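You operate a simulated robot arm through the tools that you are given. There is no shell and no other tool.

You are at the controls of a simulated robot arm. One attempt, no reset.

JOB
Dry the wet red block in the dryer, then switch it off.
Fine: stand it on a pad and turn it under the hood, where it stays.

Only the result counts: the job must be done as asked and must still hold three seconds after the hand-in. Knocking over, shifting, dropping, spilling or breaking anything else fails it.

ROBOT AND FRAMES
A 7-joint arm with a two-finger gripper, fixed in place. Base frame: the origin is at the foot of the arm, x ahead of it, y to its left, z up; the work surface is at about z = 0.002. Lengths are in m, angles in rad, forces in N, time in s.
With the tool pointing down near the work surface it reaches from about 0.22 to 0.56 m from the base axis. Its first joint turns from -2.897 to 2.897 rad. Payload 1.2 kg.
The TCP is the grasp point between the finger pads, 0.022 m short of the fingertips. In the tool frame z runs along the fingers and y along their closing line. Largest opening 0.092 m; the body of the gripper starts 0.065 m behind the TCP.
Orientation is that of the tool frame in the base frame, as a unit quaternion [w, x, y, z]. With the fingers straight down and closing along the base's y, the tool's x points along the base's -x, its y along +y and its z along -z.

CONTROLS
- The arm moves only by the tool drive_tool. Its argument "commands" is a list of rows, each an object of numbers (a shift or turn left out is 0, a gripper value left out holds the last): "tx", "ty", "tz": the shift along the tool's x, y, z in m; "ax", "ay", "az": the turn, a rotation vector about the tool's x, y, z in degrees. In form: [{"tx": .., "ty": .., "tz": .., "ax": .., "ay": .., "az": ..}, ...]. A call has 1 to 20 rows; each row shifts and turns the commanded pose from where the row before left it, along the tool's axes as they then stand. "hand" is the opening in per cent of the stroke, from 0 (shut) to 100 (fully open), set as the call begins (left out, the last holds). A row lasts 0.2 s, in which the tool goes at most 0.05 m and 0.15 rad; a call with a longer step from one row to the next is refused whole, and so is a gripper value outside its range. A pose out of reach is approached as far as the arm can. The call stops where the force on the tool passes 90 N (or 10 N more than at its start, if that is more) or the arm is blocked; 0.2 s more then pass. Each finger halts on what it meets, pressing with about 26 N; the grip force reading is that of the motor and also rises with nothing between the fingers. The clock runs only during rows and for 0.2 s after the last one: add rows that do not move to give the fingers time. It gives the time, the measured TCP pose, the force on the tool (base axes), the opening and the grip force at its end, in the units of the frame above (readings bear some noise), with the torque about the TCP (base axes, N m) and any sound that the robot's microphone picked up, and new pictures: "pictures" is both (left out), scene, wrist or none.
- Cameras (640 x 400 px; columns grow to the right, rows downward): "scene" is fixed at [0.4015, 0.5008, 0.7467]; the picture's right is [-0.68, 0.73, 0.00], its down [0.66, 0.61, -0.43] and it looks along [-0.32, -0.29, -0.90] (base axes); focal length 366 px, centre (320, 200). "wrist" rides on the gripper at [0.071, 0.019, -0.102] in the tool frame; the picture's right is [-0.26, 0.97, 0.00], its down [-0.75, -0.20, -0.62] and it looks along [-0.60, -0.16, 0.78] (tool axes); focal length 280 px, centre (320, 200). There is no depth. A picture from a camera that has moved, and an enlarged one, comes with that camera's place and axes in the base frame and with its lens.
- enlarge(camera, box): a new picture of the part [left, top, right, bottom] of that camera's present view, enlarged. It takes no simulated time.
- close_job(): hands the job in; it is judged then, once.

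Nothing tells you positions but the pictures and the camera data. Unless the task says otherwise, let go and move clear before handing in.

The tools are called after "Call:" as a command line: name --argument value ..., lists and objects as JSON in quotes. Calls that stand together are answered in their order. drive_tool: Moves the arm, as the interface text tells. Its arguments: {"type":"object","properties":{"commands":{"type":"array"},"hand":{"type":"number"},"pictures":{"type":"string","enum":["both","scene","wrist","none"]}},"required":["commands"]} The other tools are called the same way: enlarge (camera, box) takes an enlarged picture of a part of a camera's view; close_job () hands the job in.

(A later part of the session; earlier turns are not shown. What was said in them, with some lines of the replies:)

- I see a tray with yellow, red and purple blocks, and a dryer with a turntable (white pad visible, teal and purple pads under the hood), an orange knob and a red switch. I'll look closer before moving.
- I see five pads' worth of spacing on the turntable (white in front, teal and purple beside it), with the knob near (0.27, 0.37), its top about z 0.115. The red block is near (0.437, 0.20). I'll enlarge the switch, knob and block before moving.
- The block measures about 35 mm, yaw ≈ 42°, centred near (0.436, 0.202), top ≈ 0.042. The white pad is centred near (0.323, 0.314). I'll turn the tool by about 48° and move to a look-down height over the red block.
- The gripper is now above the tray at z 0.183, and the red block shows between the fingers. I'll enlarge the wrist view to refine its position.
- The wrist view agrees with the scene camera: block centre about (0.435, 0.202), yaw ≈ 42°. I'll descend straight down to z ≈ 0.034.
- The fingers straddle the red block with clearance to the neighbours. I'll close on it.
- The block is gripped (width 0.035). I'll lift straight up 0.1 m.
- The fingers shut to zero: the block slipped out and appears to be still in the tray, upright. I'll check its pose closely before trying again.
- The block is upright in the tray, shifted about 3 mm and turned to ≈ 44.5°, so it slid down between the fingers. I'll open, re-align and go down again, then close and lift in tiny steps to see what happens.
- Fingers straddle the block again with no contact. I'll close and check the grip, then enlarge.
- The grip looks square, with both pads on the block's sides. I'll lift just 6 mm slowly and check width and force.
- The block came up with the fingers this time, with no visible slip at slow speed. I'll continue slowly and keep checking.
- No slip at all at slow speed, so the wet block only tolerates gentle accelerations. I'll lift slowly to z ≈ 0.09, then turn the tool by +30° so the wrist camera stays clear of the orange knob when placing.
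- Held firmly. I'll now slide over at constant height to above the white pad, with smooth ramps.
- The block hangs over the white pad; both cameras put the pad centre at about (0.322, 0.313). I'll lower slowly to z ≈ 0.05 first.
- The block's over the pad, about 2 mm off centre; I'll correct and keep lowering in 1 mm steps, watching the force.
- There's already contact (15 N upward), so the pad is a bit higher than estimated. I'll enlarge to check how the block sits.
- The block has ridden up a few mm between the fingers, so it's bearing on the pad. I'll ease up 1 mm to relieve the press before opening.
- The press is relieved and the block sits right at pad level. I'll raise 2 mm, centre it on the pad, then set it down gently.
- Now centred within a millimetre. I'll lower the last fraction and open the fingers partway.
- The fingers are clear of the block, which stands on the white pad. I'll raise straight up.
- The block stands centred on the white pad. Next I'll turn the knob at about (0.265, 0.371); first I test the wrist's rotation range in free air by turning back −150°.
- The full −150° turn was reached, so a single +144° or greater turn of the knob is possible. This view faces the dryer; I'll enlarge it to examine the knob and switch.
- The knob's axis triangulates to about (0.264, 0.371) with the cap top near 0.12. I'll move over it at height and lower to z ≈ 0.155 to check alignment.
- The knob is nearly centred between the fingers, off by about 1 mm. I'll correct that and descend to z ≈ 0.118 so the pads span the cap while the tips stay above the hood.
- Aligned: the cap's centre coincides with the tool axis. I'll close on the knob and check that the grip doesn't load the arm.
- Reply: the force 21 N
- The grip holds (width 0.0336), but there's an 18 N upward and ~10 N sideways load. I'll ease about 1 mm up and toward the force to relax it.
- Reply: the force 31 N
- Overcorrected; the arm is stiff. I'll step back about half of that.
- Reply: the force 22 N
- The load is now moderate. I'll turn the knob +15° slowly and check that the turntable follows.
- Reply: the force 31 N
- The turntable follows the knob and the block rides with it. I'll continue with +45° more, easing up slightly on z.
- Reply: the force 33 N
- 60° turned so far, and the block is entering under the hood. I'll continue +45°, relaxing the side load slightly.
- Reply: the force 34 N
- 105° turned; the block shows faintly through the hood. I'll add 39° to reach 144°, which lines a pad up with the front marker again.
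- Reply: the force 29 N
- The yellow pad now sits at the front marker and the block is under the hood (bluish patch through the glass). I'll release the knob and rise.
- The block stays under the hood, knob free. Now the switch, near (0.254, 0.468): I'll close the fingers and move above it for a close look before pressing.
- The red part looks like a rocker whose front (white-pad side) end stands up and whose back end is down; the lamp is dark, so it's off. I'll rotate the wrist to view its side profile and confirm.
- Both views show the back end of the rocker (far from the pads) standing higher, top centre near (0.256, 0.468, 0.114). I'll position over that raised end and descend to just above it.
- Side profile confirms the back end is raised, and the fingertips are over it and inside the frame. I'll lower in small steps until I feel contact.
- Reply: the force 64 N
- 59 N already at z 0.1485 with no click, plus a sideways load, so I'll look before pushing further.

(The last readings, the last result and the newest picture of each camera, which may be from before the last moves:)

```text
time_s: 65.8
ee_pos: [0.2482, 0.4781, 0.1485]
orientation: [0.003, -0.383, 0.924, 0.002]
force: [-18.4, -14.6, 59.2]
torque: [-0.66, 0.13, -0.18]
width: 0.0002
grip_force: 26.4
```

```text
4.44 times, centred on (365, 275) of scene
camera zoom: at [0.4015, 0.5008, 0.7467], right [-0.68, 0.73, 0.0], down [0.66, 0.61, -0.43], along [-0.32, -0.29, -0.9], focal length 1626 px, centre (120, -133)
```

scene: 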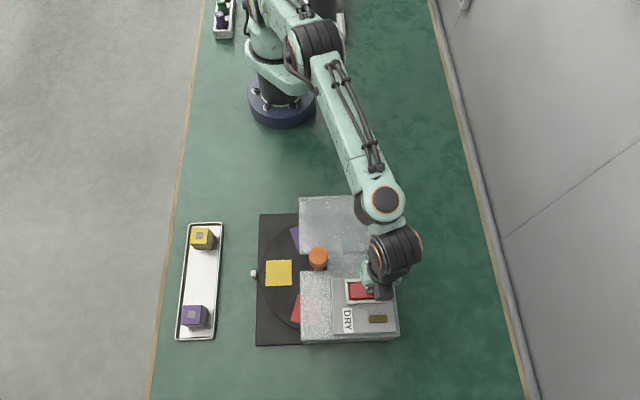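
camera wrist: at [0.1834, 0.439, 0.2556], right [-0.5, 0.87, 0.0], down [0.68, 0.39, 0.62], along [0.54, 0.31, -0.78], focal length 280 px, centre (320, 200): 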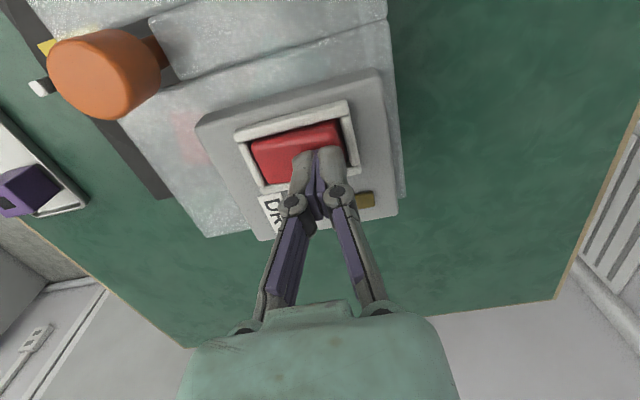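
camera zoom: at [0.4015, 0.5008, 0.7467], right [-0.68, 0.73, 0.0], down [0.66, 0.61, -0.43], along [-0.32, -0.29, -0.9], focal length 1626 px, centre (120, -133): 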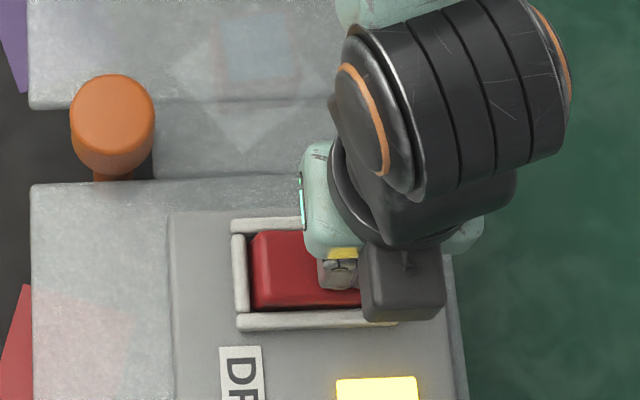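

The rocker flipped (front end now up) and the lamp is lit: the dryer is on. I'll lift off and watch the block through the hood.

Call:
drive_tool --commands '[{"tz": -0.004}, {"tz": -0.008}, {"tz": -0.015}, {"tz": -0.02}, {}]'

Call:
enlarge --camera "scene" --box '[290, 190, 410, 350]'

Call:
enlarge --camera "scene" --box '[320, 210, 380, 270]'

```text
time_s: 67.0
ee_pos: [0.2482, 0.4767, 0.1884]
orientation: [0.0, -0.382, 0.924, 0.0]
force: [-0.8, -0.4, -1.0]
torque: [0.01, 0.01, -0.07]
width: 0.0
grip_force: 25.8
camera wrist: at [0.1843, 0.44, 0.2909], right [-0.5, 0.87, 0.0], down [0.68, 0.39, 0.62], along [0.54, 0.31, -0.78], focal length 280 px, centre (320, 200)
```

scene: 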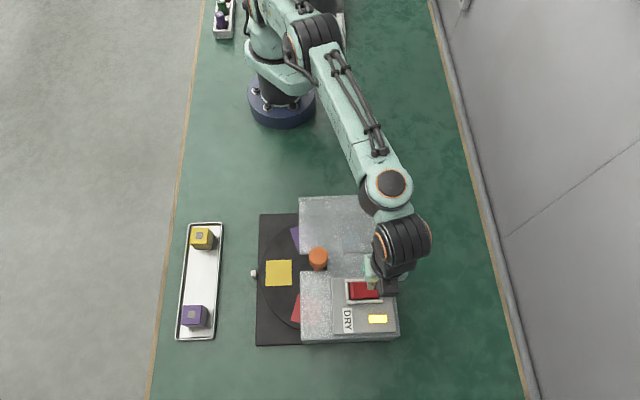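
wrist: 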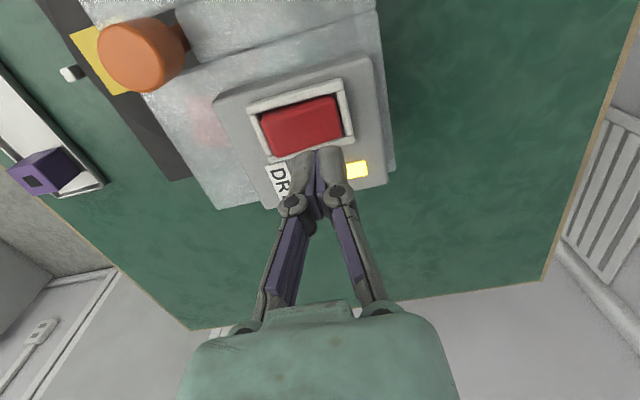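

```text
2.50 times, centred on (350, 270) of scene
camera zoom: at [0.4015, 0.5008, 0.7467], right [-0.68, 0.73, 0.0], down [0.66, 0.61, -0.43], along [-0.32, -0.29, -0.9], focal length 914 px, centre (245, 25)
```

zoom: 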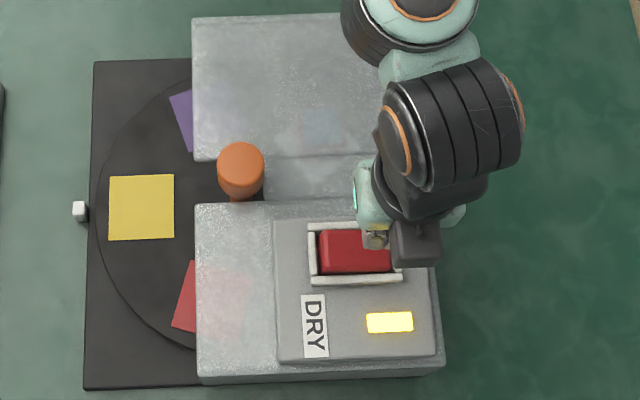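

```text
6.67 times, centred on (350, 240) of scene
camera zoom: at [0.4015, 0.5008, 0.7467], right [-0.68, 0.73, 0.0], down [0.66, 0.61, -0.43], along [-0.32, -0.29, -0.9], focal length 2439 px, centre (120, -67)
```

zoom: 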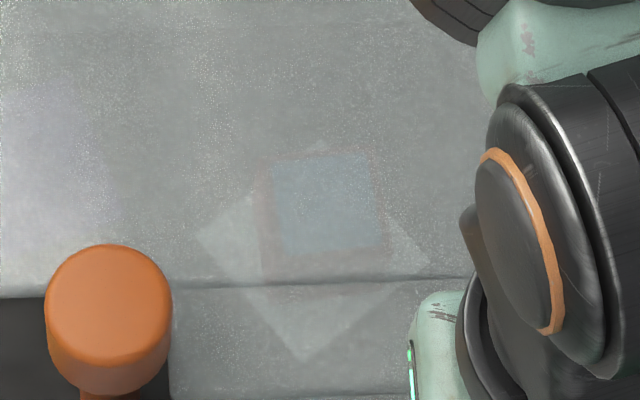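

The wet blue top is visible through the hood. I'll shift over the now-raised front end of the rocker (staying well above it) and wait while watching the block and lamp.

Call:
drive_tool --commands '[{"ty": -0.008}, {"ty": -0.008}, {"ty": -0.008}, {}, {}, {}, {}, {}, {}, {}, {}, {}, {}, {}, {}, {}, {}, {}, {}, {}]'

Call:
enlarge --camera "scene" --box '[320, 210, 380, 270]'

Call:
enlarge --camera "scene" --box '[290, 190, 410, 350]'

```text
time_s: 71.2
ee_pos: [0.2658, 0.4588, 0.1891]
orientation: [0.0, -0.381, 0.924, 0.0]
force: [0.5, 0.4, 0.3]
torque: [0.0, -0.01, -0.01]
width: 0.0
grip_force: 26.0
camera wrist: at [0.2017, 0.4224, 0.2913], right [-0.5, 0.87, 0.0], down [0.68, 0.39, 0.63], along [0.54, 0.31, -0.78], focal length 280 px, centre (320, 200)
```

scene: 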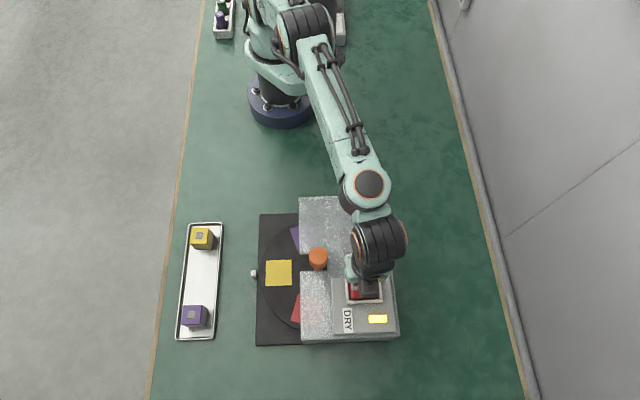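
wrist: 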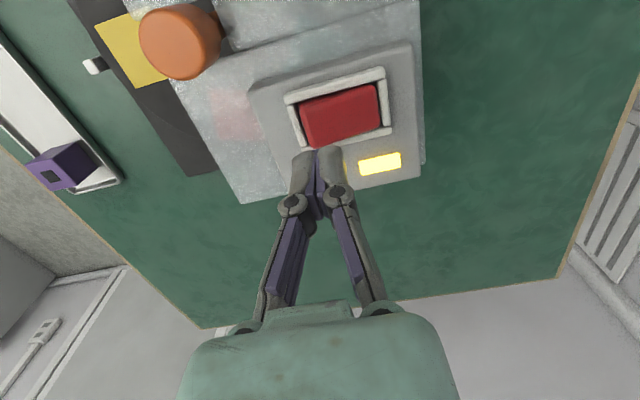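

```text
6.67 times, centred on (350, 240) of scene
camera zoom: at [0.4015, 0.5008, 0.7467], right [-0.68, 0.73, 0.0], down [0.66, 0.61, -0.43], along [-0.32, -0.29, -0.9], focal length 2439 px, centre (120, -67)
```

zoom: 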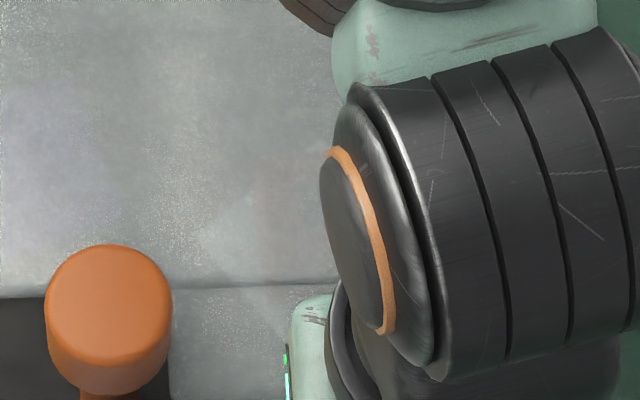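

```text
2.50 times, centred on (350, 270) of scene
camera zoom: at [0.4015, 0.5008, 0.7467], right [-0.68, 0.73, 0.0], down [0.66, 0.61, -0.43], along [-0.32, -0.29, -0.9], focal length 914 px, centre (245, 25)
```

zoom: 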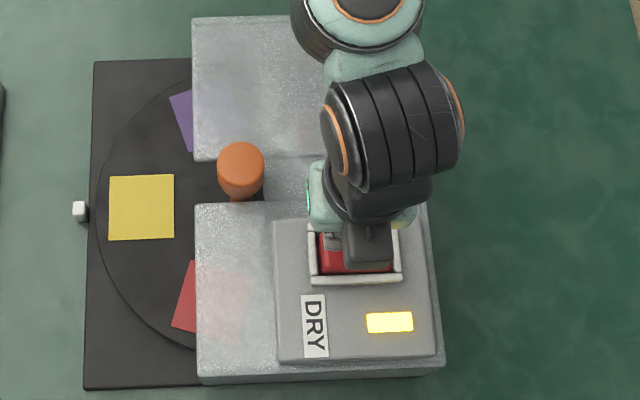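

The arm now hides the block, so I'll go back toward the rear to see it while waiting.

Call:
drive_tool --commands '[{"ty": 0.01}, {"ty": 0.01}, {"ty": 0.008}, {}, {}, {}, {}, {}, {}, {}, {}]' --pictures "scene"

Call:
enlarge --camera "scene" --box '[320, 210, 380, 270]'

```text
time_s: 73.6
ee_pos: [0.2468, 0.4794, 0.1887]
orientation: [0.0, -0.381, 0.924, 0.0]
force: [-0.5, 0.6, -0.3]
torque: [0.02, 0.02, 0.0]
width: 0.0
grip_force: 26.3
```

scene: 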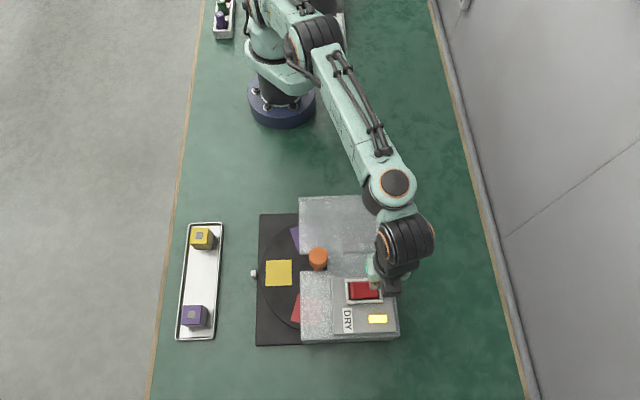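

```text
6.67 times, centred on (350, 240) of scene
camera zoom: at [0.4015, 0.5008, 0.7467], right [-0.68, 0.73, 0.0], down [0.66, 0.61, -0.43], along [-0.32, -0.29, -0.9], focal length 2439 px, centre (120, -67)
```

zoom: 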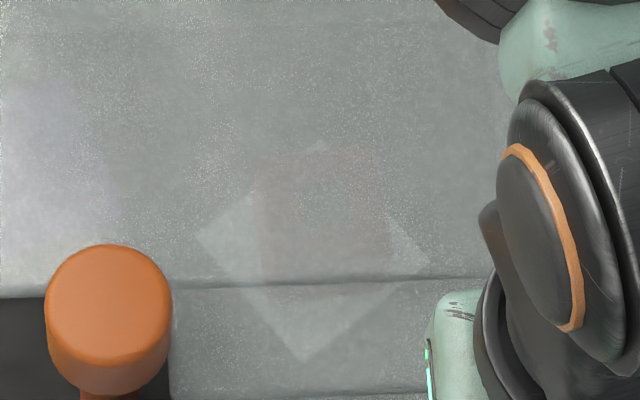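

The blue film is gone; the top now shows a small grey mark like the other, dry blocks. I'll go over the raised front end of the rocker to switch off.

Call:
drive_tool --commands '[{"ty": -0.01}, {"ty": -0.01}, {"ty": -0.008}, {"tz": 0.01}, {"tz": 0.015}, {"tz": 0.009}, {}]'

Call:
enlarge --camera "wrist" --box '[220, 60, 420, 200]'

```text
time_s: 75.2
ee_pos: [0.2652, 0.4606, 0.1555]
orientation: [0.0, -0.383, 0.924, 0.0]
force: [-0.5, 0.5, -0.5]
torque: [0.03, 0.03, -0.01]
width: 0.0002
grip_force: 25.5
camera wrist: at [0.2012, 0.423, 0.2575], right [-0.5, 0.87, 0.0], down [0.68, 0.39, 0.62], along [0.54, 0.31, -0.78], focal length 280 px, centre (320, 200)
```

scene: 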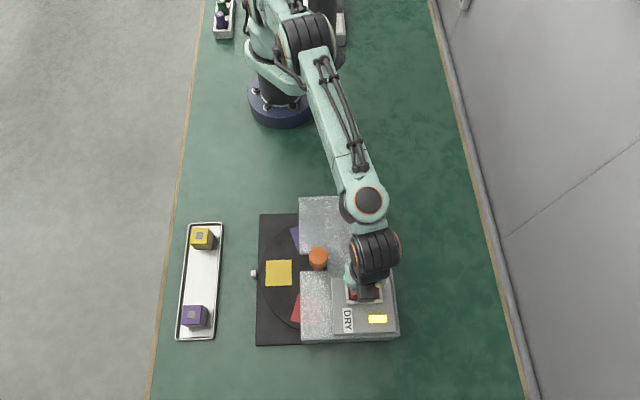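
wrist: 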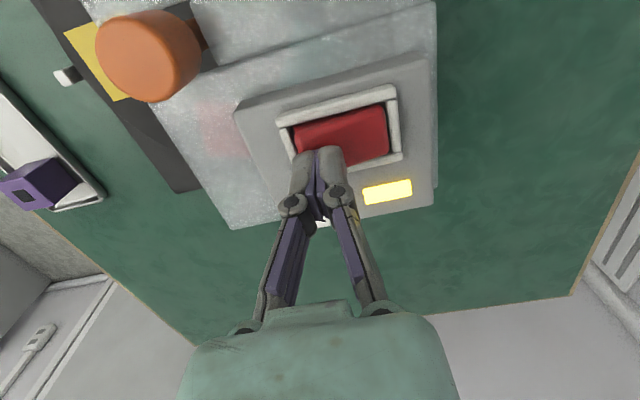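

```text
2.86 times, centred on (320, 130) of wrist
camera zoom: at [0.2012, 0.423, 0.2575], right [-0.5, 0.87, 0.0], down [0.68, 0.39, 0.62], along [0.54, 0.31, -0.78], focal length 801 px, centre (320, 400)
```

zoom: 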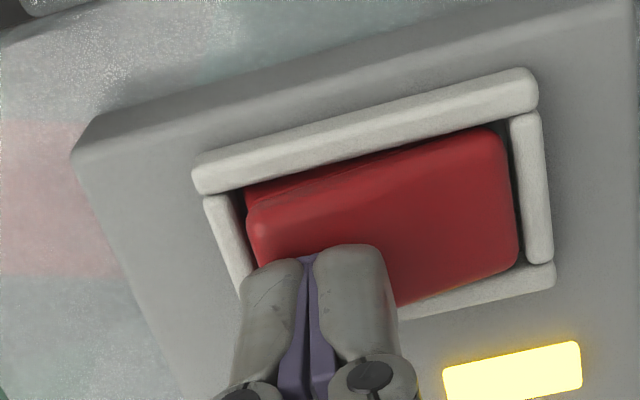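

The fingertips sit over the raised front end, inside the frame, lamp still lit. I'll press down in small steps.

Call:
drive_tool --commands '[{"tz": 0.003}, {"tz": 0.002}, {"tz": 0.002}, {"tz": 0.001}, {"tz": 0.001}, {}]'

Call:
enlarge --camera "wrist" --box '[220, 60, 420, 200]'

```text
time_s: 76.6
ee_pos: [0.267, 0.4602, 0.148]
orientation: [0.0, -0.382, 0.924, 0.001]
force: [-5.4, -9.0, 24.9]
torque: [-0.08, 0.26, 0.09]
width: 0.0
grip_force: 26.0
camera wrist: at [0.2014, 0.4228, 0.2499], right [-0.5, 0.87, 0.0], down [0.68, 0.39, 0.63], along [0.54, 0.31, -0.78], focal length 280 px, centre (320, 200)
```

scene: 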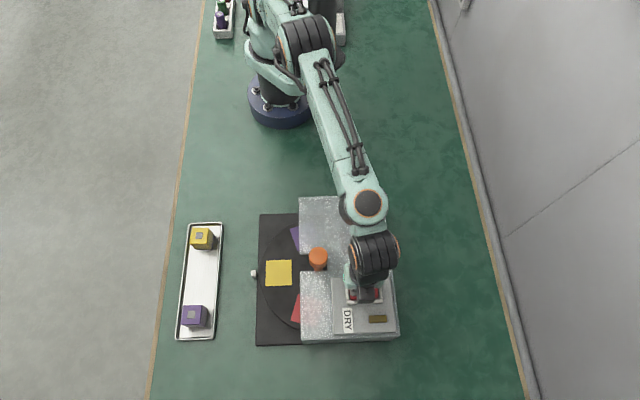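
wrist: 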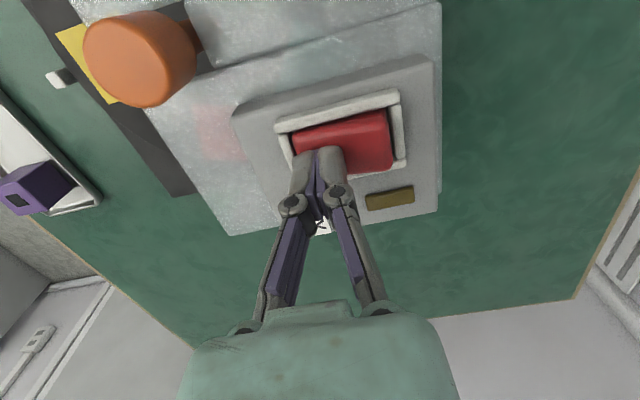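

```text
2.86 times, centred on (320, 130) of wrist
camera zoom: at [0.2014, 0.4228, 0.2499], right [-0.5, 0.87, 0.0], down [0.68, 0.39, 0.63], along [0.54, 0.31, -0.78], focal length 801 px, centre (320, 400)
```

zoom: 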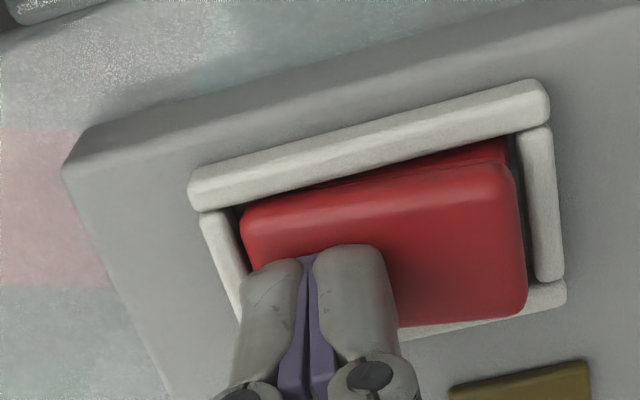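

The rocker flipped back and the lamp is dark: the dryer is off. I'll lift straight off and move clear, then verify the block through the hood.

Call:
drive_tool --commands '[{"tz": -0.004}, {"tz": -0.008}, {"tz": -0.02}, {"tz": -0.03}, {"tz": -0.03}, {"tz": -0.03}, {"tz": -0.03}, {"tx": 0.04}, {"tx": 0.04}, {"tx": 0.04}, {}]'

Call:
enlarge --camera "scene" --box '[320, 210, 380, 270]'

Call:
enlarge --camera "scene" --box '[240, 190, 410, 350]'

Call:
enlarge --camera "wrist" --box '[200, 0, 440, 150]'

```text
time_s: 79.0
ee_pos: [0.1772, 0.3684, 0.2947]
orientation: [0.001, -0.382, 0.924, 0.0]
force: [-0.1, 0.0, -0.1]
torque: [-0.03, -0.01, -0.03]
width: 0.0003
grip_force: 26.5
out of reach, approached as far as the arm can: row 7
camera wrist: at [0.1125, 0.3309, 0.3971], right [-0.5, 0.87, 0.0], down [0.68, 0.39, 0.63], along [0.54, 0.31, -0.78], focal length 280 px, centre (320, 200)
```

scene: 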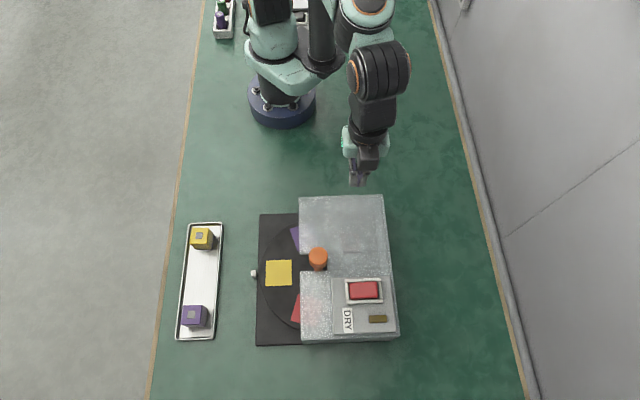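
wrist: 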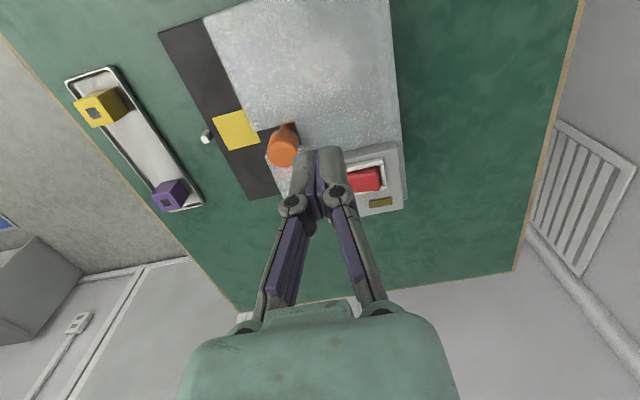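

```text
6.67 times, centred on (350, 240) of scene
camera zoom: at [0.4015, 0.5008, 0.7467], right [-0.68, 0.73, 0.0], down [0.66, 0.61, -0.43], along [-0.32, -0.29, -0.9], focal length 2439 px, centre (120, -67)
```

zoom: 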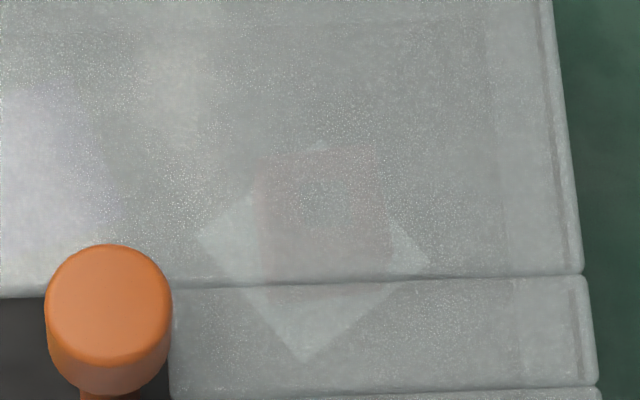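

```text
2.50 times, centred on (325, 270) of scene
camera zoom: at [0.4015, 0.5008, 0.7467], right [-0.68, 0.73, 0.0], down [0.66, 0.61, -0.43], along [-0.32, -0.29, -0.9], focal length 914 px, centre (308, 25)
```

zoom: 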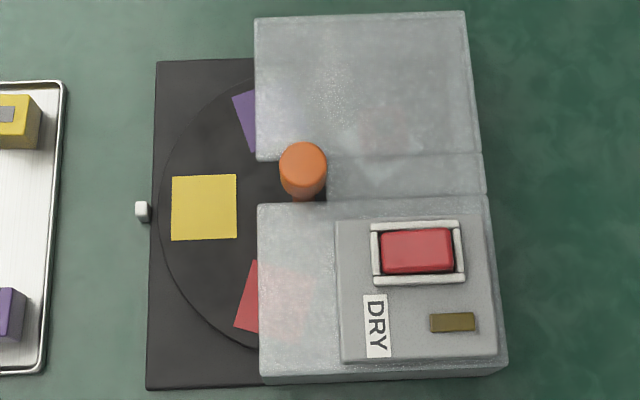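

```text
2.67 times, centred on (320, 75) of wrist
camera zoom: at [0.1125, 0.3309, 0.3971], right [-0.5, 0.87, 0.0], down [0.68, 0.39, 0.63], along [0.54, 0.31, -0.78], focal length 748 px, centre (320, 533)
```

zoom: 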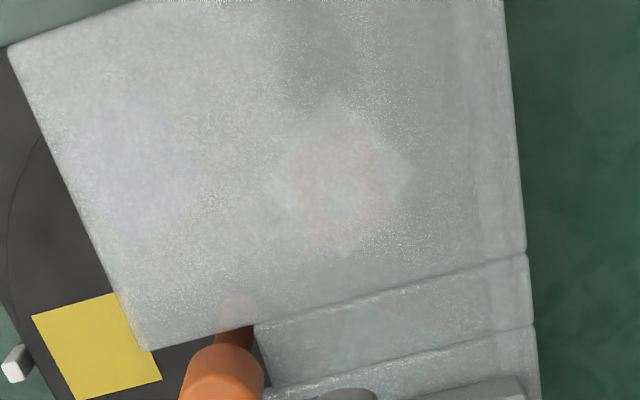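

The block stands on its white pad under the hood, its blue wet film is gone, the lamp is dark, and the other blocks and the tray haven't moved. The gripper is empty and clear, so I'm handing in.

Call:
close_job

```text
The job is handed in.
```

I handed the job in with the red block dry and standing on the white pad under the hood, and the dryer switched off. The result has not come back yet.

- **Dry:** the blue film on the block's top is gone. Through the hood it now shows a small grey mark like the other two blocks.
- **Off:** the rocker is back in its starting position and the lamp is dark. The dryer ran for about 10 seconds.
- **Position:** I turned the knob 144°, so the yellow pad is now at the front. The arm is clear, and nothing is in the gripper.

On the first lift the wet block slipped out of the fingers. It stayed upright in the tray, about 3 mm from where it had been, and lifting it slowly the second time worked. The yellow and purple blocks and the tray look unmoved.
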